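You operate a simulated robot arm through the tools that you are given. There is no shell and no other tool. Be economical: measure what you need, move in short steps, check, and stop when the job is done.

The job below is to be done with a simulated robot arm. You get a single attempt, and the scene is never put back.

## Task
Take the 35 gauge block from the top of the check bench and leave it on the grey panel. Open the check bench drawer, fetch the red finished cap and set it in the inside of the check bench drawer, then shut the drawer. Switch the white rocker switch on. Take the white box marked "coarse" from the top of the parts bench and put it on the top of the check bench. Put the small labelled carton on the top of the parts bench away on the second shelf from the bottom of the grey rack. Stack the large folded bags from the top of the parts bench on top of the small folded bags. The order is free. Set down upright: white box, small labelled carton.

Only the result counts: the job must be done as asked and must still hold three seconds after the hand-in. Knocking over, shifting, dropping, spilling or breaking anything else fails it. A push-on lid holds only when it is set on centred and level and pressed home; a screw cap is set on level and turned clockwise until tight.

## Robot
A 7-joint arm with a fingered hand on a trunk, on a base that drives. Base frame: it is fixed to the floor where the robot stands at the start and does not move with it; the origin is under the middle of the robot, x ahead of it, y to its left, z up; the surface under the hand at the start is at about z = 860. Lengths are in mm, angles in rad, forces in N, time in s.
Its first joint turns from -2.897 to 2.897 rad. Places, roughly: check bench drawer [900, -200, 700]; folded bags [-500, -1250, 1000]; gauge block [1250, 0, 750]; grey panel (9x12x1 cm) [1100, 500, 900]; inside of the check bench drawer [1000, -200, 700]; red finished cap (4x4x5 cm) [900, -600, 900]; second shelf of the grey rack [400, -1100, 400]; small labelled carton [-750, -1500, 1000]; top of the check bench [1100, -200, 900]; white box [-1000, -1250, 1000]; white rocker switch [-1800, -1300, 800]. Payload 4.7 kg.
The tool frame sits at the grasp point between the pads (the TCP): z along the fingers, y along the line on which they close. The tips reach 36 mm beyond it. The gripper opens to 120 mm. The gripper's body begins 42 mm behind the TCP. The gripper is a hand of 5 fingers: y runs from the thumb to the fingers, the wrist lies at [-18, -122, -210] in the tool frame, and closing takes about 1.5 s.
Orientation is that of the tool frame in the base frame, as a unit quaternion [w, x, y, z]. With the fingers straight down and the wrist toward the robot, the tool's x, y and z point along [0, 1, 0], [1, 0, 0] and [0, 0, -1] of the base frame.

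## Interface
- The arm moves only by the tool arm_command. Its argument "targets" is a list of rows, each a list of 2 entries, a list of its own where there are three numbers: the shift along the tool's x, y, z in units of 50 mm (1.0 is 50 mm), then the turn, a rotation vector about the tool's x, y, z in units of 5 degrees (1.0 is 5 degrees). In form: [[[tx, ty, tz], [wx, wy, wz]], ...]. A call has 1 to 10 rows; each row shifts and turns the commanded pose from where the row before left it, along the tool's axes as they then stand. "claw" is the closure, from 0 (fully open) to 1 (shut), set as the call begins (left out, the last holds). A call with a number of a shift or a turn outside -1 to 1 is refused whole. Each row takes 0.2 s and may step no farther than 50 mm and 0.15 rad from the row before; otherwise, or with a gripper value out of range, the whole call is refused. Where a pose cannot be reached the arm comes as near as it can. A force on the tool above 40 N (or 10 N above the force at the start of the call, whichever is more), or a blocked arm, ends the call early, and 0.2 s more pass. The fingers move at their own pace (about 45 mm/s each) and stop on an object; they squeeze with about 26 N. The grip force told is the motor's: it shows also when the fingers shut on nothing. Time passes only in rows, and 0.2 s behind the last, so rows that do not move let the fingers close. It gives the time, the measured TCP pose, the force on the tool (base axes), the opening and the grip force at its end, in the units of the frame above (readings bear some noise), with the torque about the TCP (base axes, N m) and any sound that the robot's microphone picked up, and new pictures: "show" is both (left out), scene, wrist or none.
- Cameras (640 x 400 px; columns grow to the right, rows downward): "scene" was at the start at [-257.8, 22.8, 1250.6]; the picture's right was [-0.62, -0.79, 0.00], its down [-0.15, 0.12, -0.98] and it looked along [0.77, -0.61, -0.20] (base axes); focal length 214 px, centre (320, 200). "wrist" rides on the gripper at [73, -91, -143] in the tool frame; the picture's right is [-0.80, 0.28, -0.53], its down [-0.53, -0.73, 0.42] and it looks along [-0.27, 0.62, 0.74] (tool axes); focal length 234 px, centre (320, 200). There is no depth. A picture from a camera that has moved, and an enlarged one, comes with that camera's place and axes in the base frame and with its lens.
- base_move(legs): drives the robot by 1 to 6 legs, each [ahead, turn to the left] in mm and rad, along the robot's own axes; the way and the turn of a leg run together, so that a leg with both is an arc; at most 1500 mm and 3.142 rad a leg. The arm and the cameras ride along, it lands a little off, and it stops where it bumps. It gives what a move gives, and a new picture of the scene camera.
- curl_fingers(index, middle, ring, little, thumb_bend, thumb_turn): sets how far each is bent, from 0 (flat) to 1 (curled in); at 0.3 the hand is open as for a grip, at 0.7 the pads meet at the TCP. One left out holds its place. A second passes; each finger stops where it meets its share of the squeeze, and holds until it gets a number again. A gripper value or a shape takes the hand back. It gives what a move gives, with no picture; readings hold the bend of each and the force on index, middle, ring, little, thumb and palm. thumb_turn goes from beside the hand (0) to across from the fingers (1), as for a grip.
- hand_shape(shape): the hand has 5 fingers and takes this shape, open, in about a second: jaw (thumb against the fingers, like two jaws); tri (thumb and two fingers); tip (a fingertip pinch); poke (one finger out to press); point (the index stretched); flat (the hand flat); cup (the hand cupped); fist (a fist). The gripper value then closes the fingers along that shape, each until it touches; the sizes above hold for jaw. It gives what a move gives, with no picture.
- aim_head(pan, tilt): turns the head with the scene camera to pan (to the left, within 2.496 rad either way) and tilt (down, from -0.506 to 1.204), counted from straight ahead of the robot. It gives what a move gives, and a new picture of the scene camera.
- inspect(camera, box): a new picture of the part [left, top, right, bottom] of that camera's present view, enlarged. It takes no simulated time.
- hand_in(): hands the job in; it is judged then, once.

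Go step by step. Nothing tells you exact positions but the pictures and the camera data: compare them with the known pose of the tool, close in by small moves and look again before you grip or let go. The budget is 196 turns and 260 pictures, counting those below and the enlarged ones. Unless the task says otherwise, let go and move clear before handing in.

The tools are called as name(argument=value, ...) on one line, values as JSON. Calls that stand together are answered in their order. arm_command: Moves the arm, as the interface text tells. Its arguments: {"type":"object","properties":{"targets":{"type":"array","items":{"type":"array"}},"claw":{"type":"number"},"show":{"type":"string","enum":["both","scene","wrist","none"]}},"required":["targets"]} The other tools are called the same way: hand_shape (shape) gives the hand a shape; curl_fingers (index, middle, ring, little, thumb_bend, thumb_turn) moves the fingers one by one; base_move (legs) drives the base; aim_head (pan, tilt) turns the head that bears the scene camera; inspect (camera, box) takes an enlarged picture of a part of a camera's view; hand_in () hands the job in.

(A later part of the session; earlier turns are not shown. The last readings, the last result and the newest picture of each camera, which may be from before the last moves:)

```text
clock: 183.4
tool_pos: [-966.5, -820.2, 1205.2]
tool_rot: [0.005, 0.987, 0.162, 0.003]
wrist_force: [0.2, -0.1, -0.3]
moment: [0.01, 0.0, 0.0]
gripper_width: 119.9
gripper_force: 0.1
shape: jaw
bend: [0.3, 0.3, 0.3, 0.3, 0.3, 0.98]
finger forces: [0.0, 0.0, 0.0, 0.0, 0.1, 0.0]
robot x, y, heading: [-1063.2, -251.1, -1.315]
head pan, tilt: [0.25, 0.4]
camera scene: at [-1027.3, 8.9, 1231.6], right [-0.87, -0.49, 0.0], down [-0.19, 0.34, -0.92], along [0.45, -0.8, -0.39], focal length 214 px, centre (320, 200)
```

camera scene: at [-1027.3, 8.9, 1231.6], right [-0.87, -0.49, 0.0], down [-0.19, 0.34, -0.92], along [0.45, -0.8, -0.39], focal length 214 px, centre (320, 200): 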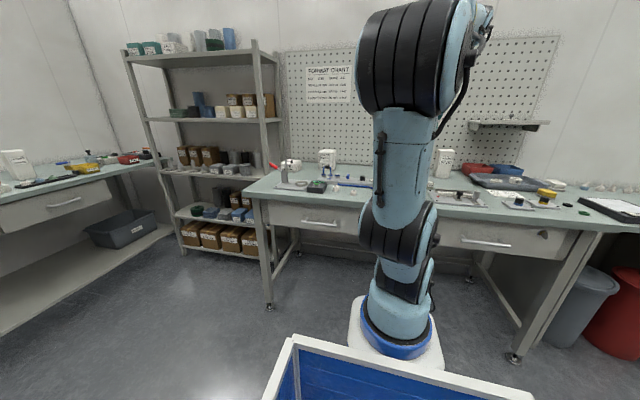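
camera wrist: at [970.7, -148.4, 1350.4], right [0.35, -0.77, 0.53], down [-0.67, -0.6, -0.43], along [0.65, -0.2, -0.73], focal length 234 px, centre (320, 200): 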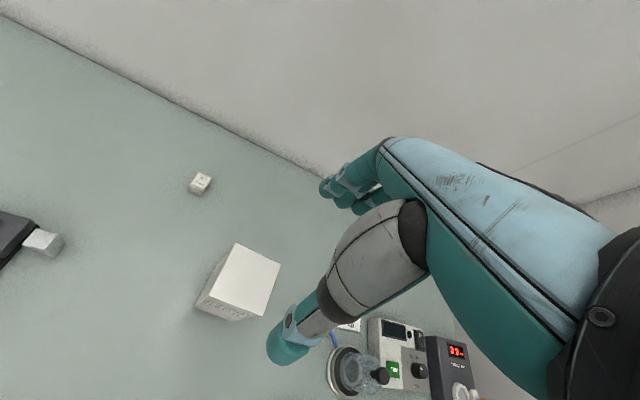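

base_move(legs=[[210, 0]])

arm_command(targets=[[[0, 0, 0], [0, 0, -1]], [[0, 0, 0], [0, 0, -1]], [[0, 0, 0], [0, 0, -1]], [[0, 0, 0], [0, 0, -1]], [[0, 0, 0], [0, 0, -1]], [[0, 0, 0], [0, 0, -1]], [[0, 0, 0], [0, 0, -1]], [[0, 0, 0], [0, 0, -1]], [[0, 0, 0], [0, 0, -1]], [[0, 0, 0], [0, 0, -1]]], show="none")

arm_command(targets=[[[0, 0, 0], [0, 0, -1]], [[0, 0, 0], [0, 0, -1]], [[0, 0, 0], [0, 0, -1]], [[0, 0, 0], [0, 0, -1]], [[0, 0, 0], [0, 0, -1]], [[0, 0, 0], [0, 0, -1]], [[0, 0, 0], [0, 0, -1]], [[0, 0, 0], [0, 0, -0.9]]], show="wrist")

```text
clock: 185.0
tool_pos: [-912.8, -1025.8, 1206.1]
tool_rot: [0.005, 0.987, 0.162, 0.002]
wrist_force: [0.0, -0.4, 0.2]
moment: [0.01, 0.02, 0.01]
gripper_width: 120.0
gripper_force: 0.0
shape: jaw
bend: [0.3, 0.3, 0.3, 0.3, 0.3, 0.98]
finger forces: [0.1, 0.1, 0.0, 0.0, 0.0, 0.0]
robot x, y, heading: [-1010.0, -453.4, -1.312]
head pan, tilt: [0.25, 0.4]
camera scene: at [-972.3, -194.9, 1231.7], right [-0.87, -0.49, 0.0], down [-0.19, 0.34, -0.92], along [0.45, -0.8, -0.39], focal length 214 px, centre (320, 200)
```

scene: 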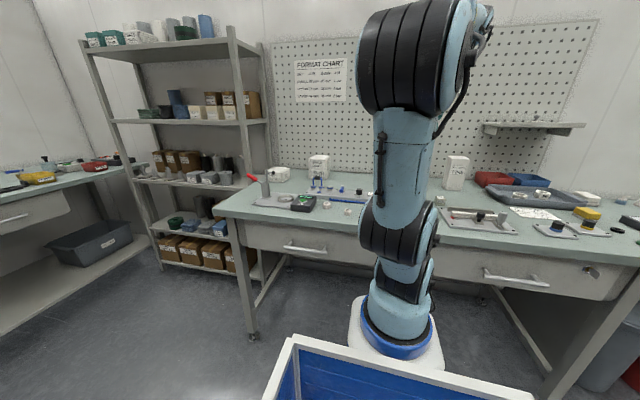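

```text
clock: 187.2
tool_pos: [-912.8, -1025.2, 1205.1]
tool_rot: [0.007, 0.825, 0.564, 0.0]
wrist_force: [0.3, 0.1, -0.1]
moment: [-0.02, 0.02, -0.01]
gripper_width: 119.7
gripper_force: 0.0
shape: jaw
bend: [0.3, 0.3, 0.3, 0.3, 0.3, 0.98]
finger forces: [0.0, 0.0, 0.1, 0.1, 0.1, 0.0]
robot x, y, heading: [-1006.4, -450.9, -1.312]
head pan, tilt: [0.25, 0.4]
```

```text
clock: 189.0
tool_pos: [-911.2, -1024.3, 1207.1]
tool_rot: [0.005, 0.587, 0.81, -0.002]
wrist_force: [-0.2, 0.8, -0.7]
moment: [-0.01, -0.02, -0.03]
gripper_width: 120.0
gripper_force: 0.0
shape: jaw
bend: [0.3, 0.3, 0.3, 0.3, 0.3, 0.98]
finger forces: [0.0, 0.1, 0.1, 0.0, 0.0, 0.0]
robot x, y, heading: [-1010.5, -451.7, -1.311]
head pan, tilt: [0.25, 0.4]
camera wrist: at [-1022.8, -982.9, 1347.8], right [0.51, -0.67, 0.53], down [-0.53, -0.74, -0.42], along [0.68, -0.07, -0.73], focal length 234 px, centre (320, 200)
```

wrist: 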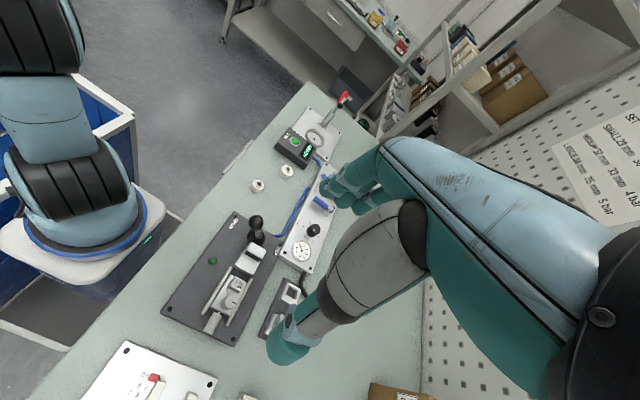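

arm_command(targets=[[[0, 0, 0], [0, -1, 0]], [[0, 0, 0], [0, -1, 0]], [[0, 0, 0], [0, -1, 0]], [[0, 0, 0], [0, -1, 0]], [[0, 0, 0], [0, -1, 0]], [[0, 0, 0], [0, -1, 0]], [[0, 0, 0], [0, -1, 0]], [[0, 0, 0], [0, -1, 0]], [[0, 0, 0], [0, -1, 0]], [[0, 0, 0], [0, -1, 0]]], show="wrist")

```text
clock: 191.2
tool_pos: [-912.9, -1025.0, 1206.4]
tool_rot: [0.347, 0.532, 0.731, -0.25]
wrist_force: [-0.5, -0.6, -0.5]
moment: [0.01, -0.01, 0.04]
gripper_width: 120.1
gripper_force: 0.0
shape: jaw
bend: [0.3, 0.3, 0.3, 0.3, 0.3, 0.98]
finger forces: [0.0, 0.1, 0.0, 0.1, 0.0, 0.1]
robot x, y, heading: [-1009.7, -452.3, -1.306]
head pan, tilt: [0.25, 0.4]
camera wrist: at [-1049.0, -904.0, 1240.2], right [0.29, -0.01, 0.96], down [-0.49, -0.86, 0.14], along [0.82, -0.51, -0.26], focal length 234 px, centre (320, 200)
```

wrist: 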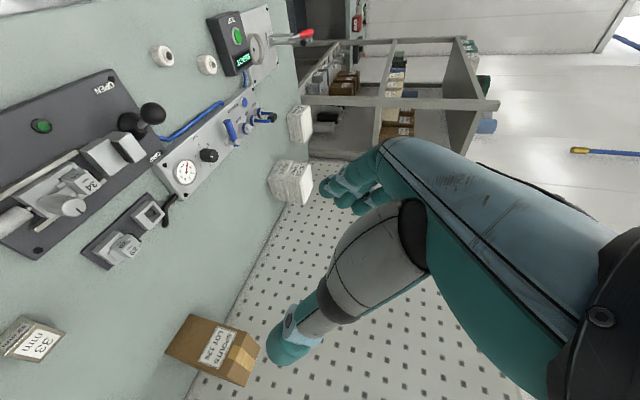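

inspect(camera="wrist", box=[140, 290, 300, 400])

```text
3.64 times, centred on (220, 345) of wrist
camera zoom: at [-1049.0, -904.0, 1240.2], right [0.29, -0.01, 0.96], down [-0.49, -0.86, 0.14], along [0.82, -0.51, -0.26], focal length 852 px, centre (684, -327)
```

zoom: 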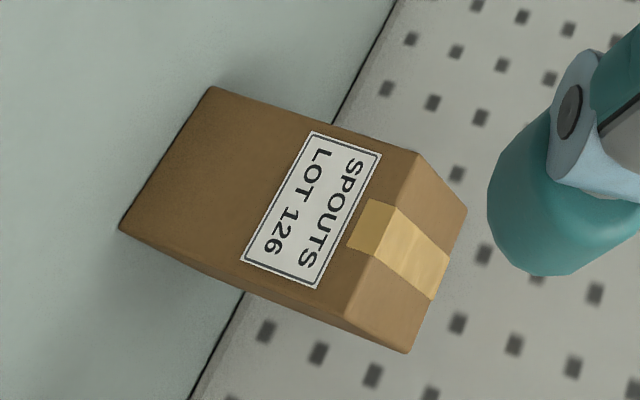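

arm_command(targets=[[[0, 0, 0], [0, -1, 0]], [[0, 0, 0], [0, -1, 0]], [[0, 0, 0], [0.867, 0, 0.5]]], show="none")

arm_command(targets=[[[0.083, -0.107, 0.976], [0, 0, 0]], [[0.083, -0.107, 0.976], [0, 0, 0]], [[0.083, -0.107, 0.976], [0, 0, 0]], [[0.083, -0.107, 0.976], [0, 0, 0]], [[0.083, -0.107, 0.976], [0, 0, 0]], [[0.083, -0.107, 0.976], [0, 0, 0]], [[0.083, -0.107, 0.976], [0, 0, 0]]], show="both")

```text
clock: 192.0
tool_pos: [-914.4, -1024.8, 1205.5]
tool_rot: [0.397, 0.538, 0.675, -0.312]
wrist_force: [0.5, 0.2, 0.8]
moment: [0.02, 0.01, 0.01]
gripper_width: 119.8
gripper_force: 0.2
shape: jaw
bend: [0.3, 0.3, 0.3, 0.3, 0.3, 0.98]
finger forces: [0.0, 0.0, 0.0, 0.0, 0.1, 0.0]
robot x, y, heading: [-1008.9, -453.1, -1.308]
head pan, tilt: [0.25, 0.4]
```

```text
clock: 193.6
tool_pos: [-883.0, -1308.4, 1011.3]
tool_rot: [0.397, 0.537, 0.675, -0.313]
wrist_force: [-0.2, -0.1, 1.0]
moment: [0.07, 0.01, -0.04]
gripper_width: 119.8
gripper_force: 0.0
shape: jaw
bend: [0.3, 0.3, 0.3, 0.3, 0.3, 0.98]
finger forces: [0.0, 0.0, 0.0, 0.1, 0.1, 0.0]
robot x, y, heading: [-1007.1, -453.6, -1.306]
head pan, tilt: [0.25, 0.4]
camera scene: at [-972.4, -194.5, 1231.6], right [-0.87, -0.49, 0.0], down [-0.19, 0.34, -0.92], along [0.45, -0.8, -0.39], focal length 214 px, centre (320, 200)
camera wrist: at [-1007.6, -1173.3, 1017.8], right [0.25, 0.13, 0.96], down [-0.57, -0.78, 0.25], along [0.78, -0.61, -0.13], focal length 234 px, centre (320, 200)
```

scene: 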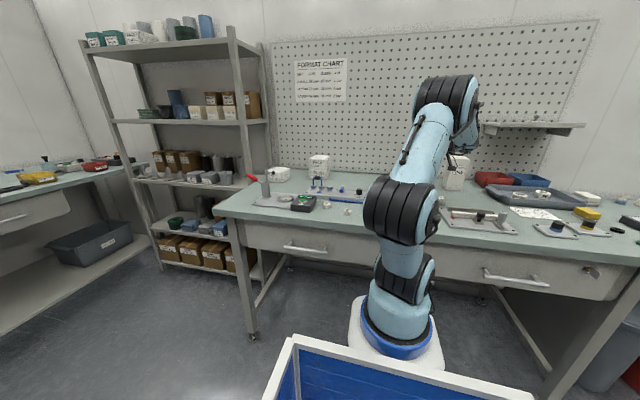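
wrist: 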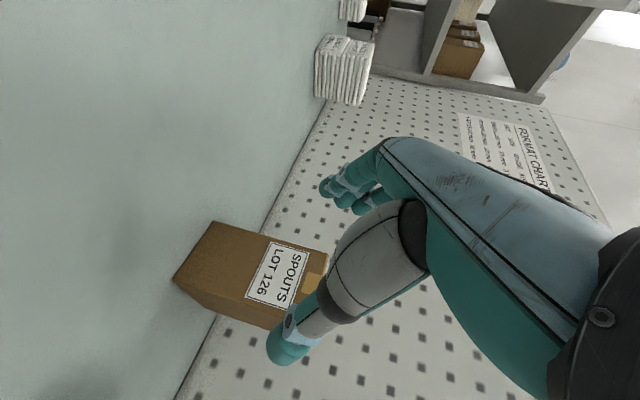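

arm_command(targets=[[[0.02, -0.03, 0.8], [0, 0, 0]], [[0.02, -0.03, 0.8], [0, 0, 0]]], show="wrist")

```text
clock: 194.2
tool_pos: [-871.5, -1376.5, 970.5]
tool_rot: [0.396, 0.537, 0.676, -0.313]
wrist_force: [0.8, -0.2, 1.8]
moment: [0.09, 0.01, -0.01]
gripper_width: 120.0
gripper_force: 0.1
shape: jaw
bend: [0.3, 0.3, 0.3, 0.3, 0.3, 0.98]
finger forces: [0.1, 0.1, 0.1, 0.0, 0.0, 0.1]
robot x, y, heading: [-1011.3, -454.2, -1.31]
head pan, tilt: [0.25, 0.4]
camera wrist: at [-996.8, -1241.0, 977.7], right [0.25, 0.13, 0.96], down [-0.57, -0.78, 0.25], along [0.78, -0.61, -0.13], focal length 234 px, centre (320, 200)
```

wrist: 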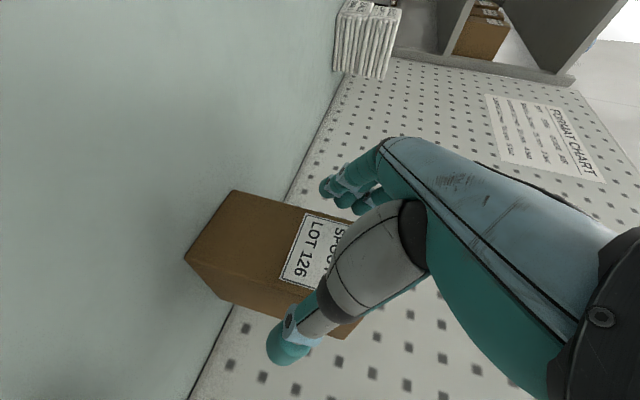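

arm_command(targets=[[[0, 0, 0.4], [0, 0, 0]], [[0, 0, 0.28], [0, 0, 0]]], show="none")

arm_command(targets=[[[0, 0, 0], [0, 0, 0]], [[0, 0, 0], [0, 0, 0]], [[0, 0, 0], [0, 0, 0]], [[0, 0, 0], [0, 0, 0]], [[0, 0, 0], [0, 0, 0]], [[0, 0, 0], [0, 0, 0]], [[0, 0, 0], [0, 0, 0]]], claw=1, show="wrist")

```text
clock: 194.8
tool_pos: [-864.0, -1405.0, 954.2]
tool_rot: [0.396, 0.537, 0.676, -0.312]
wrist_force: [-0.5, 0.7, 0.2]
moment: [0.05, 0.03, -0.01]
gripper_width: 119.9
gripper_force: 0.1
shape: jaw
bend: [0.3, 0.3, 0.3, 0.3, 0.3, 0.98]
finger forces: [0.0, 0.0, 0.1, 0.0, 0.0, 0.0]
robot x, y, heading: [-1012.4, -452.6, -1.304]
head pan, tilt: [0.25, 0.4]
```

```text
clock: 196.4
tool_pos: [-865.0, -1404.8, 954.0]
tool_rot: [0.396, 0.537, 0.676, -0.312]
wrist_force: [-0.3, -0.8, -0.1]
moment: [-0.11, 0.17, -0.02]
gripper_width: 74.3
gripper_force: 26.0
shape: jaw
bend: [0.74, 0.42, 0.39, 0.34, 0.63, 1.0]
finger forces: [12.0, 6.5, 2.9, 2.3, 24.3, 0.0]
robot x, y, heading: [-1010.4, -456.8, -1.311]
head pan, tilt: [0.25, 0.4]
camera wrist: at [-990.0, -1269.2, 961.4], right [0.25, 0.12, 0.96], down [-0.57, -0.78, 0.25], along [0.78, -0.61, -0.13], focal length 234 px, centre (320, 200)
```

wrist: 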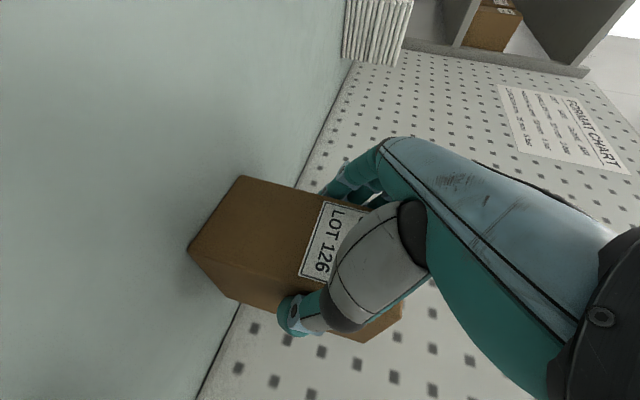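

Gripped at 74 mm. Lift gently.

arm_command(targets=[[[-0.26, 0, -0.15], [0, 0, 0]], [[-0.52, 0, -0.29], [0, 0, 0]], [[-0.7, 0, -0.39], [0, 0, 0]], [[-0.7, 0, -0.39], [0, 0, 0]]], show="wrist")

```text
clock: 197.4
tool_pos: [-865.2, -1407.6, 1079.6]
tool_rot: [0.395, 0.539, 0.677, -0.31]
wrist_force: [-0.4, 0.1, -3.0]
moment: [0.04, 0.0, 0.01]
gripper_width: 73.7
gripper_force: 26.1
shape: jaw
bend: [0.74, 0.42, 0.4, 0.43, 0.63, 0.98]
finger forces: [13.4, 6.3, 3.1, 1.1, 24.1, 0.0]
robot x, y, heading: [-1009.3, -454.6, -1.311]
head pan, tilt: [0.25, 0.4]
camera wrist: at [-991.1, -1271.2, 1086.2], right [0.25, 0.12, 0.96], down [-0.57, -0.78, 0.25], along [0.78, -0.61, -0.13], focal length 234 px, centre (320, 200)
```

wrist: 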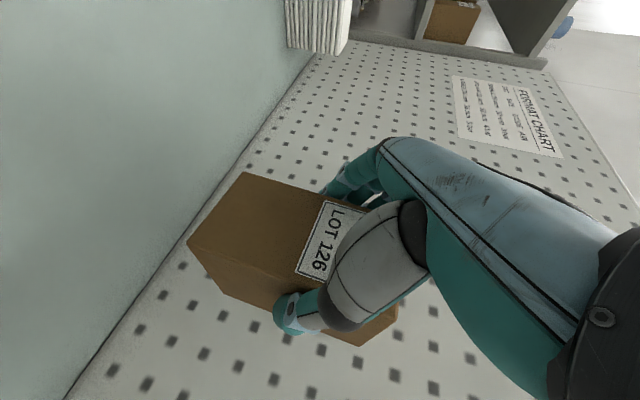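

Held firmly. I'll draw the arm back and up, then drive to a point in front of the rack's left end.

arm_command(targets=[[[-0.6, 0, -0.33], [0, 0, 0]], [[-0.6, 0, -0.33], [0, 0, 0]], [[0.48, 0, -0.86], [0, 0, 0]], [[0.48, 0, -0.86], [0, 0, 0]], [[0.48, 0, -0.86], [0, 0, 0]], [[0.48, 0, -0.86], [0, 0, 0]], [[0.48, 0, -0.86], [0, 0, 0]], [[0.48, 0, -0.86], [0, 0, 0]], [[0.48, 0, -0.86], [0, 0, 0]]], show="wrist")

```text
clock: 199.4
tool_pos: [-942.4, -1071.0, 1149.2]
tool_rot: [0.396, 0.538, 0.676, -0.312]
wrist_force: [0.3, -0.4, -2.3]
moment: [0.06, 0.02, 0.02]
gripper_width: 73.8
gripper_force: 25.9
shape: jaw
bend: [0.74, 0.42, 0.4, 0.4, 0.63, 0.98]
finger forces: [13.3, 6.2, 3.0, 1.6, 24.1, 0.0]
robot x, y, heading: [-1012.5, -455.5, -1.311]
head pan, tilt: [0.25, 0.4]
camera wrist: at [-1067.4, -935.0, 1155.7], right [0.25, 0.12, 0.96], down [-0.57, -0.78, 0.25], along [0.78, -0.61, -0.13], focal length 234 px, centre (320, 200)
```

wrist: 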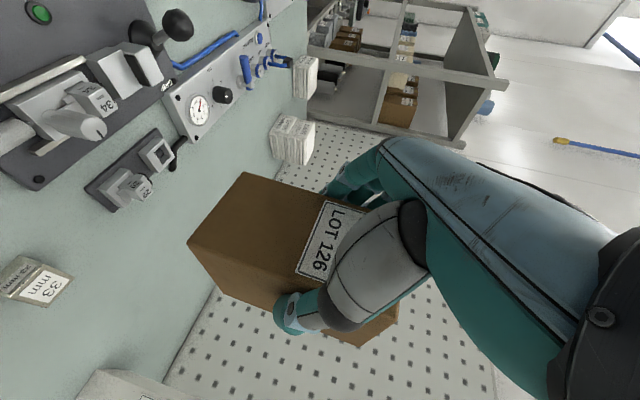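

base_move(legs=[[-240, 0], [0, 1.33], [1180, 0]])

base_move(legs=[[0, -0.8]])

aim_head(pan=0.25, tilt=0.6)

arm_command(targets=[[[0, 0, 0], [0, 0, 0]]], show="wrist")

```text
clock: 210.1
tool_pos: [734.2, -334.9, 1149.8]
tool_rot: [0.504, 0.018, 0.863, -0.009]
wrist_force: [0.3, -0.5, -1.5]
moment: [-0.02, 0.05, -0.03]
gripper_width: 73.7
gripper_force: 26.0
shape: jaw
bend: [0.74, 0.42, 0.4, 0.4, 0.63, 0.98]
finger forces: [13.3, 6.1, 3.0, 1.4, 23.9, 0.1]
robot x, y, heading: [121.8, -234.8, -0.007]
head pan, tilt: [0.25, 0.4]
camera scene: at [-119.0, -129.5, 1231.7], right [0.24, -0.97, 0.0], down [-0.38, -0.09, -0.92], along [0.89, 0.22, -0.39], focal length 214 px, centre (320, 200)
```

scene: 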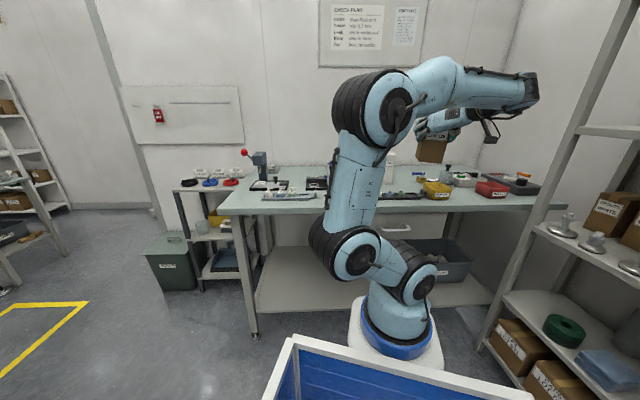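

```text
clock: 212.6
tool_pos: [480.6, -740.2, 1148.3]
tool_rot: [0.462, 0.35, 0.789, -0.202]
wrist_force: [-0.3, -0.3, -1.4]
moment: [0.07, 0.05, 0.01]
gripper_width: 73.8
gripper_force: 25.4
shape: jaw
bend: [0.74, 0.42, 0.4, 0.4, 0.63, 0.98]
finger forces: [13.2, 6.1, 3.1, 1.7, 24.0, 0.0]
robot x, y, heading: [119.3, -237.2, -0.798]
head pan, tilt: [0.25, 0.4]
camera scene: at [27.0, 10.0, 1231.7], right [-0.52, -0.85, 0.0], down [-0.33, 0.2, -0.92], along [0.79, -0.48, -0.39], focal length 214 px, centre (320, 200)
```

scene: 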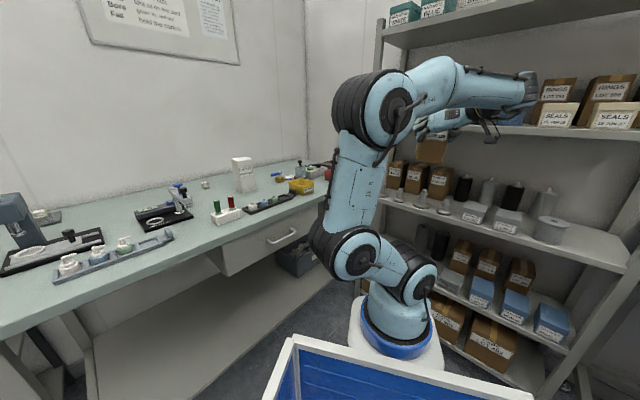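

```text
clock: 213.3
tool_pos: [480.5, -741.5, 1149.9]
tool_rot: [0.462, 0.35, 0.789, -0.203]
wrist_force: [0.1, -0.1, -1.6]
moment: [0.05, 0.04, -0.01]
gripper_width: 73.7
gripper_force: 25.9
shape: jaw
bend: [0.74, 0.42, 0.4, 0.4, 0.63, 0.98]
finger forces: [13.4, 6.1, 3.0, 1.5, 24.0, 0.1]
robot x, y, heading: [120.7, -236.0, -0.803]
head pan, tilt: [0.25, 0.6]
camera scene: at [23.4, 12.2, 1213.5], right [-0.52, -0.85, 0.0], down [-0.48, 0.3, -0.83], along [0.7, -0.43, -0.56], focal length 214 px, centre (320, 200)
```

scene: 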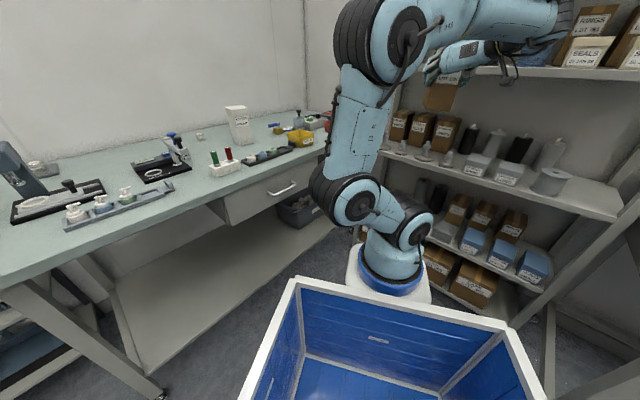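

```text
clock: 213.7
tool_pos: [480.4, -740.3, 1149.6]
tool_rot: [0.462, 0.35, 0.789, -0.202]
wrist_force: [-0.1, -0.1, -1.8]
moment: [0.07, 0.06, 0.03]
gripper_width: 73.6
gripper_force: 26.5
shape: jaw
bend: [0.74, 0.42, 0.4, 0.4, 0.63, 0.98]
finger forces: [13.3, 6.1, 3.0, 1.6, 24.0, 0.0]
robot x, y, heading: [123.3, -235.3, -0.804]
head pan, tilt: [0.25, 0.6]
camera wrist: at [305.4, -683.3, 1156.1], right [0.16, 0.23, 0.96], down [-0.12, -0.96, 0.25], along [0.98, -0.15, -0.13], focal length 234 px, centre (320, 200)
```

wrist: 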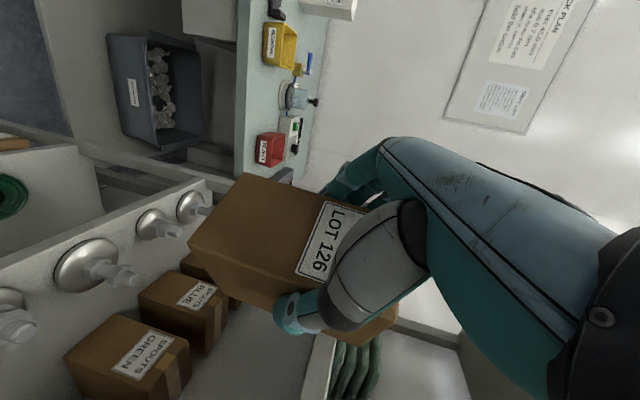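

The hand's heading fits the insertion line, but it must shift about 125 mm left. I'll shift and lower in front of the rack, watching contact.

arm_command(targets=[[[0, 0.83, 0], [0, 0, 0]], [[0, 0.83, 0], [0, 0, 0]], [[0, 0.83, 0], [0, 0, 0]], [[0.86, 0, 0.485], [0, 0, 0]], [[0.86, 0, 0.485], [0, 0, 0]], [[0.86, 0, 0.485], [0, 0, 0]], [[0.86, 0, 0.485], [0, 0, 0]], [[0.86, 0, 0.485], [0, 0, 0]]], show="both")

```text
clock: 215.5
tool_pos: [573.8, -657.7, 903.0]
tool_rot: [0.463, 0.35, 0.789, -0.204]
wrist_force: [-0.2, 0.4, -1.9]
moment: [0.05, 0.07, -0.03]
gripper_width: 73.4
gripper_force: 26.3
shape: jaw
bend: [0.74, 0.42, 0.4, 0.4, 0.63, 0.98]
finger forces: [13.4, 6.2, 3.1, 1.5, 24.1, 0.0]
robot x, y, heading: [120.4, -233.7, -0.799]
head pan, tilt: [0.25, 0.6]
camera scene: at [23.4, 12.3, 1213.4], right [-0.52, -0.85, 0.0], down [-0.48, 0.3, -0.83], along [0.7, -0.43, -0.56], focal length 214 px, centre (320, 200)
camera wrist: at [398.4, -600.2, 908.7], right [0.16, 0.23, 0.96], down [-0.12, -0.96, 0.25], along [0.98, -0.15, -0.13], focal length 234 px, centre (320, 200)
```

scene: 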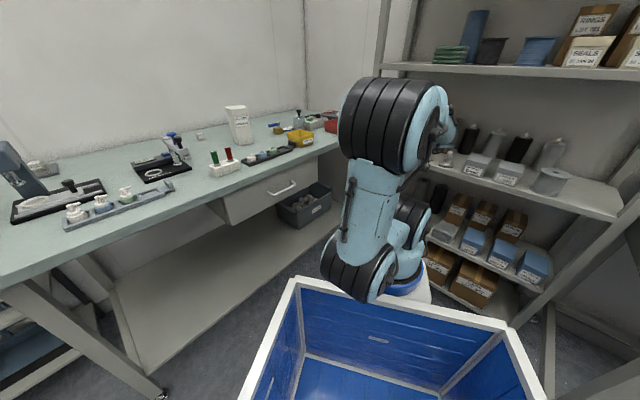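
wrist: 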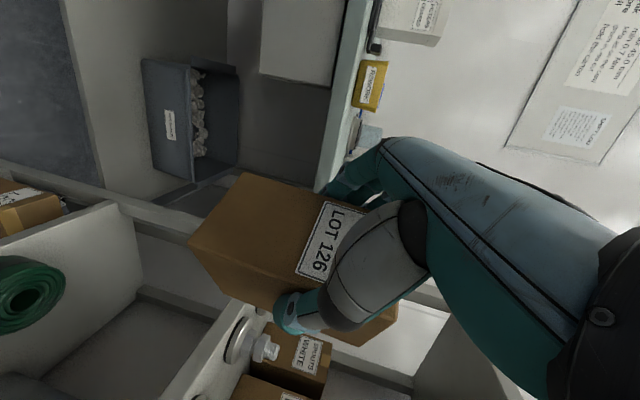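

base_move(legs=[[-150, 0]])

arm_command(targets=[[[-0.48, 0, 0.86], [0, 0, 0]], [[-0.48, 0, 0.86], [0, 0, 0]], [[-0.48, 0, 0.86], [0, 0, 0]], [[0.86, 0, 0.485], [0, 0, 0]], [[0.86, 0, 0.485], [0, 0, 0]], [[0.86, 0, 0.485], [0, 0, 0]], [[0.86, 0, 0.485], [0, 0, 0]]], show="both")

```text
clock: 216.9
tool_pos: [467.1, -550.4, 903.4]
tool_rot: [0.462, 0.352, 0.789, -0.203]
wrist_force: [1.0, 0.4, -1.9]
moment: [0.07, 0.07, 0.01]
gripper_width: 73.6
gripper_force: 26.7
shape: jaw
bend: [0.74, 0.42, 0.4, 0.4, 0.63, 0.98]
finger forces: [13.4, 6.2, 3.0, 1.5, 24.1, 0.0]
robot x, y, heading: [17.8, -123.7, -0.802]
head pan, tilt: [0.25, 0.6]
camera scene: at [-82.1, 121.9, 1213.4], right [-0.53, -0.85, 0.0], down [-0.48, 0.3, -0.82], along [0.7, -0.43, -0.57], focal length 214 px, centre (320, 200)
```

scene: 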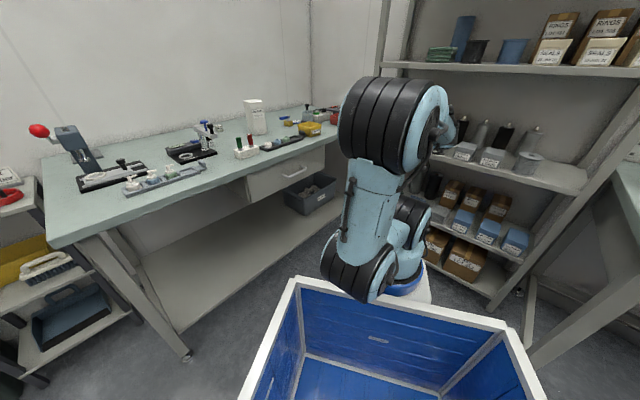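

```text
clock: 218.5
tool_pos: [572.1, -615.6, 856.2]
tool_rot: [0.45, 0.354, 0.794, -0.203]
wrist_force: [-0.8, -1.1, -2.3]
moment: [0.07, 0.07, -0.03]
gripper_width: 73.7
gripper_force: 25.5
shape: jaw
bend: [0.74, 0.42, 0.4, 0.4, 0.63, 0.98]
finger forces: [13.4, 6.2, 3.1, 1.5, 24.1, 0.0]
out of reach, approached as far as the arm can: row 4, 5, 6, 7
robot x, y, heading: [13.4, -127.8, -0.801]
head pan, tilt: [0.25, 0.6]
camera scene: at [-82.0, 121.8, 1213.4], right [-0.53, -0.85, 0.0], down [-0.48, 0.3, -0.82], along [0.7, -0.43, -0.57], focal length 214 px, centre (320, 200)
camera wrist: at [398.0, -556.9, 867.0], right [0.18, 0.22, 0.96], down [-0.12, -0.96, 0.24], along [0.98, -0.16, -0.15], focal length 234 px, centre (320, 200)
```

scene: 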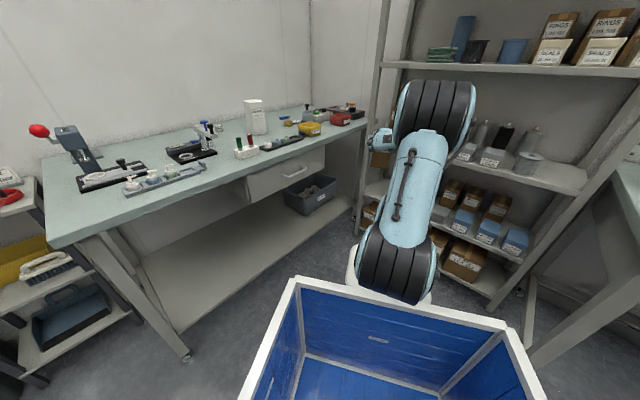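
wrist: 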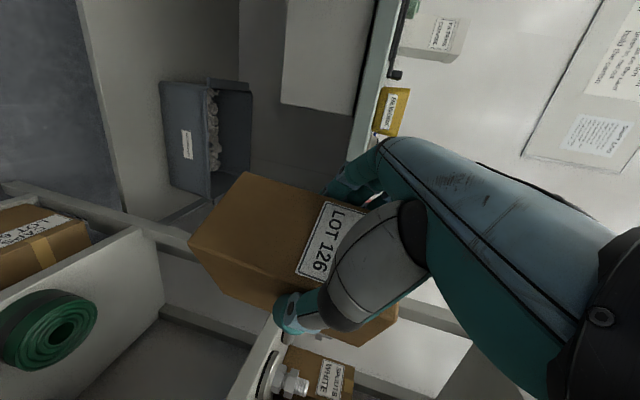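

The horizontal grip cannot get low enough for the shelf. I'll take the carton back to the free part of the parts bench, regrip it from above, and place it with the hand pointing down.

arm_command(targets=[[[-0.86, 0, -0.485], [0, 0, 0]], [[-0.86, 0, -0.485], [0, 0, 0]], [[-0.86, 0, -0.485], [0, 0, 0]], [[-0.86, 0, -0.485], [0, 0, 0]], [[-0.86, 0, -0.485], [0, 0, 0]], [[-0.86, 0, -0.485], [0, 0, 0]], [[-0.86, 0, -0.485], [0, 0, 0]], [[-0.86, 0, -0.485], [0, 0, 0]], [[0.48, 0, -0.86], [0, 0, 0]]], show="wrist")

```text
clock: 220.5
tool_pos: [536.2, -578.2, 1252.1]
tool_rot: [0.46, 0.352, 0.79, -0.201]
wrist_force: [-0.1, 0.1, -3.4]
moment: [0.04, 0.02, 0.05]
gripper_width: 73.7
gripper_force: 26.1
shape: jaw
bend: [0.74, 0.42, 0.4, 0.41, 0.63, 0.98]
finger forces: [13.4, 6.1, 3.0, 1.4, 24.1, 0.0]
robot x, y, heading: [14.4, -124.2, -0.8]
head pan, tilt: [0.25, 0.6]
camera wrist: at [361.4, -521.1, 1259.0], right [0.16, 0.23, 0.96], down [-0.12, -0.96, 0.25], along [0.98, -0.16, -0.13], focal length 234 px, centre (320, 200)
```

wrist: 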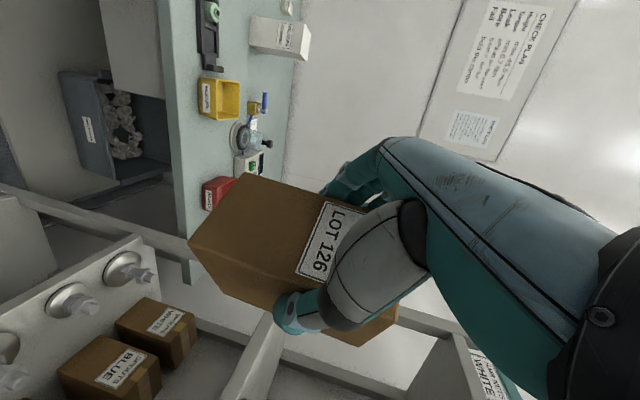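

base_move(legs=[[0, 0.986], [-680, 0], [0, -1.556], [145, 0]])

arm_command(targets=[[[0.85, 0, 0.48], [0, 0, 0]], [[0.85, 0, 0.48], [0, 0, 0]], [[0.85, 0, 0.48], [0, 0, 0]]], show="wrist")

```text
clock: 231.5
tool_pos: [-429.5, -1050.5, 1252.5]
tool_rot: [0.39, 0.55, 0.666, -0.321]
wrist_force: [0.2, 0.3, -1.7]
moment: [0.09, 0.05, 0.0]
gripper_width: 73.5
gripper_force: 26.3
shape: jaw
bend: [0.74, 0.42, 0.4, 0.41, 0.63, 0.98]
finger forces: [13.4, 6.2, 2.9, 1.7, 24.1, 0.1]
robot x, y, heading: [-640.2, -394.0, -1.346]
head pan, tilt: [0.25, 0.6]
camera scene: at [-595.2, -131.7, 1213.4], right [-0.89, -0.46, 0.0], down [-0.26, 0.5, -0.82], along [0.38, -0.73, -0.57], focal length 214 px, centre (320, 200)
```

scene: 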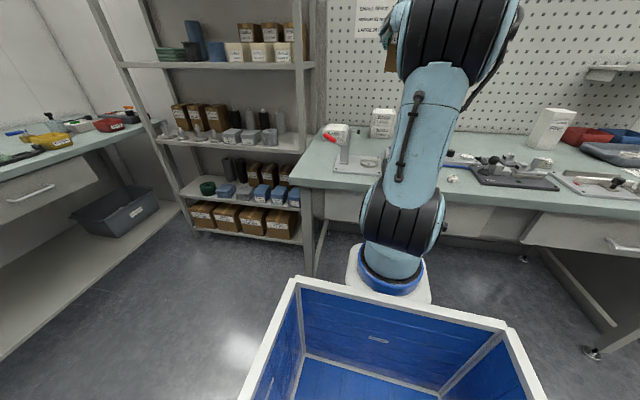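

```text
clock: 232.3
tool_pos: [-430.5, -1050.0, 1107.0]
tool_rot: [0.39, 0.551, 0.665, -0.319]
wrist_force: [0.4, 0.6, -1.7]
moment: [0.08, 0.01, -0.06]
gripper_width: 73.4
gripper_force: 26.4
shape: jaw
bend: [0.74, 0.42, 0.4, 0.41, 0.63, 0.98]
finger forces: [13.4, 6.1, 2.9, 1.5, 24.1, 0.0]
robot x, y, heading: [-640.4, -395.4, -1.349]
head pan, tilt: [0.25, 0.6]
camera wrist: at [-550.7, -909.7, 1113.8], right [0.26, 0.12, 0.96], down [-0.6, -0.76, 0.25], along [0.76, -0.64, -0.13], focal length 234 px, centre (320, 200)
```

wrist: 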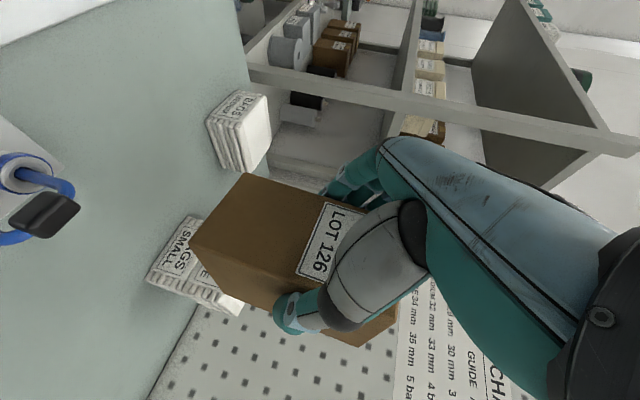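

arm_command(targets=[[[0, -0.98, 0], [0, 0, 0]], [[0, -0.98, 0], [0, 0, 0]], [[0, -0.98, 0], [0, 0, 0]], [[0, -0.98, 0], [0, 0, 0]], [[0, -0.98, 0], [0, 0, 0]], [[0, -0.98, 0], [0, 0, 0]], [[-0.48, 0, 0.86], [0, 0, 0]], [[-0.48, 0, 0.86], [0, 0, 0]], [[-0.48, 0, 0.86], [0, 0, 0]]], show="wrist")

```text
clock: 234.3
tool_pos: [-687.3, -1250.0, 1106.2]
tool_rot: [0.391, 0.549, 0.666, -0.32]
wrist_force: [-0.6, 1.4, 0.4]
moment: [0.11, 0.04, -0.01]
gripper_width: 73.6
gripper_force: 26.1
shape: jaw
bend: [0.74, 0.42, 0.4, 0.41, 0.63, 0.98]
finger forces: [13.5, 6.1, 3.0, 1.6, 24.4, 0.0]
robot x, y, heading: [-640.4, -391.0, -1.349]
head pan, tilt: [0.25, 0.6]
camera wrist: at [-807.7, -1109.0, 1112.7], right [0.26, 0.12, 0.96], down [-0.6, -0.76, 0.25], along [0.76, -0.64, -0.13], focal length 234 px, centre (320, 200)
```

wrist: 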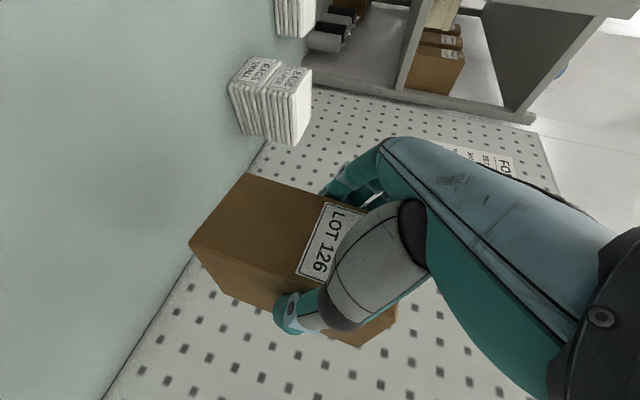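

arm_command(targets=[[[0.8, 0, 0.45], [0, 0, 0]], [[0.8, 0, 0.45], [0, 0, 0]], [[0.75, 0, 0.42], [0, 0, 0]]], show="wrist")

arm_command(targets=[[[0.09, 0, 0.05], [0, 0, 0]]], show="none")

arm_command(targets=[[[0.07, 0, 0.04], [0, 0, 0]]], show="none")

```text
clock: 235.1
tool_pos: [-686.4, -1246.8, 969.6]
tool_rot: [0.391, 0.55, 0.665, -0.32]
wrist_force: [0.6, 0.5, -0.7]
moment: [0.12, 0.05, -0.02]
gripper_width: 73.6
gripper_force: 25.9
shape: jaw
bend: [0.74, 0.42, 0.4, 0.41, 0.63, 0.98]
finger forces: [13.5, 6.2, 3.0, 1.5, 24.3, 0.1]
robot x, y, heading: [-639.3, -398.5, -1.346]
head pan, tilt: [0.25, 0.6]
camera wrist: at [-807.0, -1107.0, 976.3], right [0.26, 0.12, 0.96], down [-0.6, -0.76, 0.25], along [0.76, -0.64, -0.13], focal length 234 px, centre (320, 200)
```

wrist: 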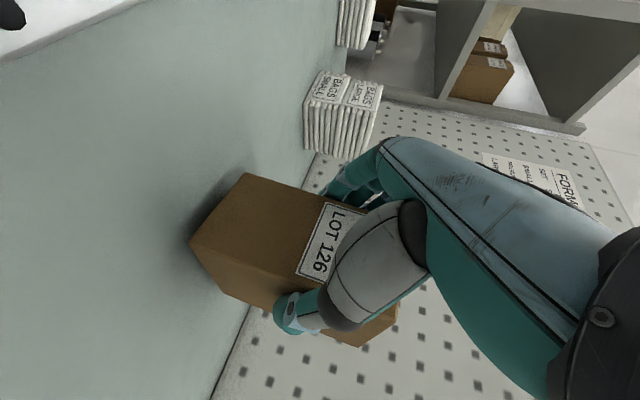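

```text
clock: 235.5
tool_pos: [-686.7, -1249.0, 964.0]
tool_rot: [0.39, 0.55, 0.666, -0.32]
wrist_force: [0.8, 0.3, -0.6]
moment: [0.08, 0.02, 0.03]
gripper_width: 73.7
gripper_force: 26.3
shape: jaw
bend: [0.74, 0.42, 0.4, 0.41, 0.63, 0.98]
finger forces: [13.5, 6.1, 2.9, 1.4, 24.3, 0.0]
robot x, y, heading: [-636.6, -393.8, -1.345]
head pan, tilt: [0.25, 0.6]
```

```text
clock: 235.9
tool_pos: [-688.1, -1250.2, 960.0]
tool_rot: [0.39, 0.55, 0.666, -0.319]
wrist_force: [0.0, 0.6, -1.3]
moment: [0.08, 0.02, 0.0]
gripper_width: 73.5
gripper_force: 26.3
shape: jaw
bend: [0.74, 0.42, 0.4, 0.41, 0.63, 0.98]
finger forces: [13.5, 6.1, 3.0, 1.4, 24.3, 0.0]
robot x, y, heading: [-641.8, -394.0, -1.346]
head pan, tilt: [0.25, 0.6]
```

arm_command(targets=[[[0.05, 0, 0.028], [0, 0, 0]]], show="none")

arm_command(targets=[[[0.05, 0, 0.028], [0, 0, 0]]], show="none")

arm_command(targets=[[[0.05, 0, 0.028], [0, 0, 0]]], show="none")

```text
clock: 236.3
tool_pos: [-688.1, -1249.8, 957.5]
tool_rot: [0.39, 0.549, 0.666, -0.32]
wrist_force: [0.5, 1.2, 0.0]
moment: [-0.04, 0.05, 0.0]
gripper_width: 73.5
gripper_force: 26.0
shape: jaw
bend: [0.74, 0.42, 0.4, 0.41, 0.63, 0.98]
finger forces: [13.3, 6.2, 3.3, 1.9, 24.4, 0.0]
robot x, y, heading: [-639.0, -391.3, -1.348]
head pan, tilt: [0.25, 0.6]
```

```text
clock: 236.7
tool_pos: [-688.2, -1248.5, 955.6]
tool_rot: [0.391, 0.549, 0.666, -0.32]
wrist_force: [1.4, 1.1, 4.6]
moment: [-0.19, 0.06, 0.01]
gripper_width: 73.6
gripper_force: 25.8
shape: jaw
bend: [0.74, 0.42, 0.4, 0.41, 0.63, 0.99]
finger forces: [13.0, 7.1, 3.8, 2.7, 25.1, 0.0]
robot x, y, heading: [-640.4, -391.9, -1.345]
head pan, tilt: [0.25, 0.6]
```

```text
clock: 237.1
tool_pos: [-688.4, -1249.9, 953.3]
tool_rot: [0.392, 0.549, 0.665, -0.32]
wrist_force: [2.8, 3.3, 10.8]
moment: [-0.31, 0.18, -0.04]
gripper_width: 73.7
gripper_force: 25.8
shape: jaw
bend: [0.74, 0.42, 0.39, 0.4, 0.63, 1.0]
finger forces: [12.7, 7.9, 3.9, 5.0, 26.3, 0.0]
robot x, y, heading: [-640.0, -393.6, -1.348]
head pan, tilt: [0.25, 0.6]
```

Seated on the bench. Release and withdraw straight back, then up.

arm_command(targets=[[[0, 0, 0], [0, 0, 0]], [[0, 0, 0], [0, 0, 0]], [[0, 0, 0], [0, 0, 0]], [[0, 0, 0], [0, 0, 0]], [[0, 0, 0], [0, 0, 0]], [[0, 0, -0.4], [0, 0, 0]], [[0, 0, -0.9], [0, 0, 0]], [[0, 0, -0.9], [0, 0, 0]], [[0, 0, -0.9], [0, 0, 0]]], claw=0, show="wrist")

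```text
clock: 239.1
tool_pos: [-711.7, -1117.7, 1027.8]
tool_rot: [0.39, 0.551, 0.666, -0.319]
wrist_force: [0.3, 0.1, -0.9]
moment: [-0.03, -0.02, 0.02]
gripper_width: 119.8
gripper_force: 0.1
shape: jaw
bend: [0.3, 0.3, 0.3, 0.3, 0.3, 0.98]
finger forces: [0.1, 0.0, 0.0, 0.1, 0.1, 0.0]
robot x, y, heading: [-639.0, -393.7, -1.347]
head pan, tilt: [0.25, 0.6]
camera wrist: at [-832.4, -977.6, 1035.5], right [0.26, 0.11, 0.96], down [-0.6, -0.76, 0.25], along [0.76, -0.64, -0.13], focal length 234 px, centre (320, 200)
```

wrist: 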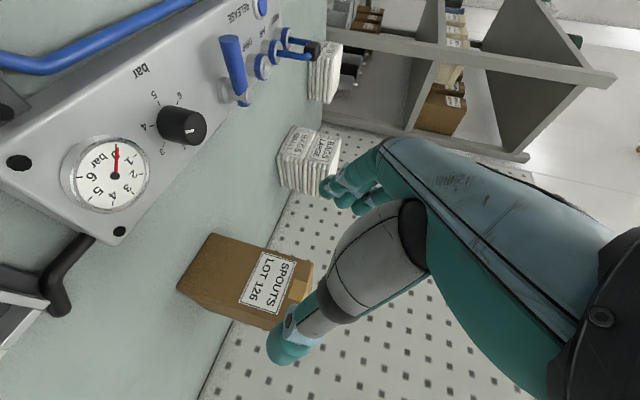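

arm_command(targets=[[[-0.86, 0, -0.485], [0, 0, 0]], [[-0.86, 0, -0.485], [0, 0, 0]], [[-0.86, 0, -0.485], [0, 0, 0]], [[0, 0, 0], [0, 1, 0]], [[0, 0, 0], [0, 1, 0]], [[0, 0, 0], [0, 1, 0]], [[0, 0, 0], [0, 1, 0]], [[0, 0, 0], [0, 1, 0]], [[0, 0, 0], [0, 1, 0]]], show="none")

arm_command(targets=[[[0, 0, 0], [0, 1, 0]], [[0, 0, 0], [0, 1, 0]], [[0, 0, 0], [0, 1, 0]], [[0, 0, 0], [0, 1, 0]], [[0, 0, 0], [0, 1, 0]], [[0, 0, 0], [0, 1, 0]]], show="wrist")

```text
clock: 241.1
tool_pos: [-715.0, -1119.2, 1177.8]
tool_rot: [0.205, 0.613, 0.745, -0.166]
wrist_force: [-0.5, -0.1, -0.1]
moment: [0.0, -0.01, -0.03]
gripper_width: 119.6
gripper_force: 0.1
shape: jaw
bend: [0.3, 0.3, 0.3, 0.3, 0.3, 0.98]
finger forces: [0.0, 0.1, 0.0, 0.0, 0.1, 0.0]
robot x, y, heading: [-640.0, -390.3, -1.347]
head pan, tilt: [0.25, 0.6]
```

```text
clock: 242.5
tool_pos: [-713.7, -1115.5, 1178.2]
tool_rot: [0.006, 0.636, 0.772, -0.003]
wrist_force: [0.8, 1.5, 3.1]
moment: [-0.25, 0.12, -0.01]
gripper_width: 119.7
gripper_force: 0.0
shape: jaw
bend: [0.3, 0.3, 0.3, 0.3, 0.3, 0.98]
finger forces: [0.0, 0.1, 0.1, 0.1, 0.0, 0.1]
robot x, y, heading: [-640.3, -395.5, -1.349]
head pan, tilt: [0.25, 0.6]
camera wrist: at [-818.0, -1060.9, 1320.2], right [0.43, -0.73, 0.54], down [-0.62, -0.67, -0.42], along [0.66, -0.15, -0.73], focal length 234 px, centre (320, 200)
```

wrist: 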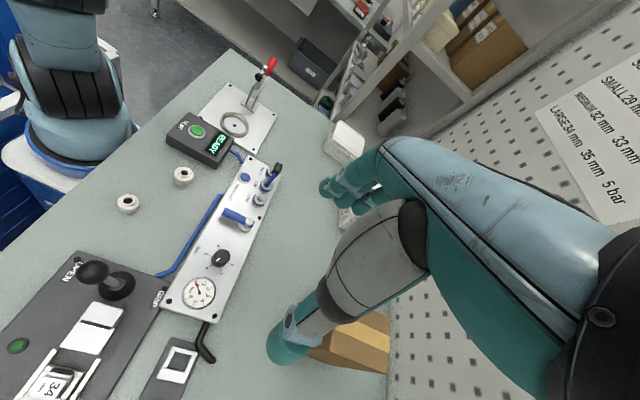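

arm_command(targets=[[[-0.88, 0, 0.4], [0, 0, 0]], [[-0.88, 0, 0.4], [0, 0, 0]], [[-0.88, 0, 0.4], [0, 0, 0]], [[-0.88, 0, 0.4], [0, 0, 0]]], show="wrist")

inspect(camera="wrist", box=[180, 200, 380, 360])

```text
clock: 243.5
tool_pos: [-681.5, -1291.7, 1098.9]
tool_rot: [0.007, 0.636, 0.772, -0.003]
wrist_force: [-1.0, 1.0, 1.8]
moment: [-0.08, -0.02, 0.03]
gripper_width: 119.8
gripper_force: 0.1
shape: jaw
bend: [0.3, 0.3, 0.3, 0.3, 0.3, 0.98]
finger forces: [0.0, 0.0, 0.1, 0.0, 0.0, 0.0]
robot x, y, heading: [-642.0, -391.4, -1.351]
head pan, tilt: [0.25, 0.6]
camera wrist: at [-785.3, -1235.8, 1242.0], right [0.42, -0.73, 0.54], down [-0.62, -0.67, -0.42], along [0.66, -0.15, -0.73], focal length 234 px, centre (320, 200)
```

wrist: 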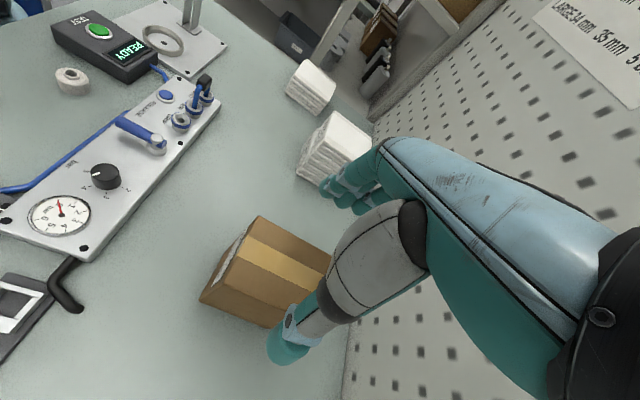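

```text
2.50 times, centred on (280, 280) of wrist
camera zoom: at [-785.3, -1235.8, 1242.0], right [0.42, -0.73, 0.54], down [-0.62, -0.67, -0.42], along [0.66, -0.15, -0.73], focal length 585 px, centre (420, 0)
```

zoom: 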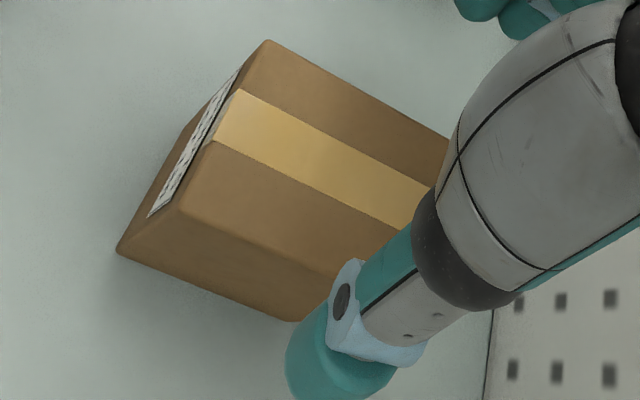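

arm_command(targets=[[[0, 0, 0.6], [0, 0, -0.6]], [[0, 0, 0.7], [0, 0, 0]], [[0, 0, 0.5], [0, 0, 0]], [[0, 0, 0.2], [0, 0, 0]]], show="wrist")

```text
clock: 244.5
tool_pos: [-680.4, -1293.5, 996.8]
tool_rot: [0.005, 0.616, 0.788, -0.003]
wrist_force: [0.0, 0.2, -0.1]
moment: [-0.05, 0.0, 0.0]
gripper_width: 119.6
gripper_force: 0.1
shape: jaw
bend: [0.3, 0.3, 0.3, 0.3, 0.3, 0.98]
finger forces: [0.1, 0.0, 0.0, 0.1, 0.1, 0.0]
robot x, y, heading: [-640.6, -392.8, -1.346]
head pan, tilt: [0.25, 0.6]
camera wrist: at [-786.5, -1243.2, 1139.4], right [0.46, -0.71, 0.53], down [-0.58, -0.7, -0.42], along [0.67, -0.11, -0.73], focal length 234 px, centre (320, 200)
```

wrist: 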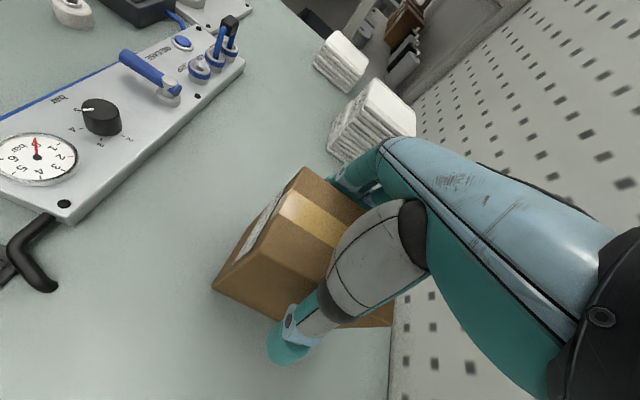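

arm_command(targets=[[[0, 0, 0], [0, 0, 0]], [[0, 0, 0], [0, 0, 0]], [[0, 0, 0], [0, 0, 0]], [[0, 0, 0], [0, 0, 0]], [[0, 0, 0], [0, 0, 0]], [[0, 0, 0], [0, 0, 0]], [[0, 0, 0], [0, 0, 0]]], claw=1, show="wrist")

```text
clock: 246.1
tool_pos: [-680.3, -1292.8, 998.4]
tool_rot: [0.006, 0.616, 0.788, -0.002]
wrist_force: [-0.3, -0.5, 0.0]
moment: [-0.02, 0.06, -0.01]
gripper_width: 73.9
gripper_force: 26.3
shape: jaw
bend: [0.28, 0.41, 0.39, 0.43, 0.64, 0.99]
finger forces: [12.6, 6.9, 3.0, 0.6, 23.4, 0.1]
robot x, y, heading: [-638.4, -391.7, -1.341]
head pan, tilt: [0.25, 0.6]
camera wrist: at [-786.6, -1243.4, 1139.5], right [0.46, -0.71, 0.53], down [-0.58, -0.7, -0.42], along [0.67, -0.11, -0.73], focal length 234 px, centre (320, 200)
```

wrist: 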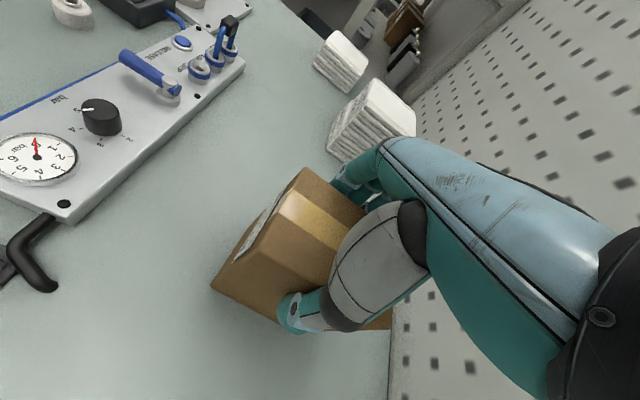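

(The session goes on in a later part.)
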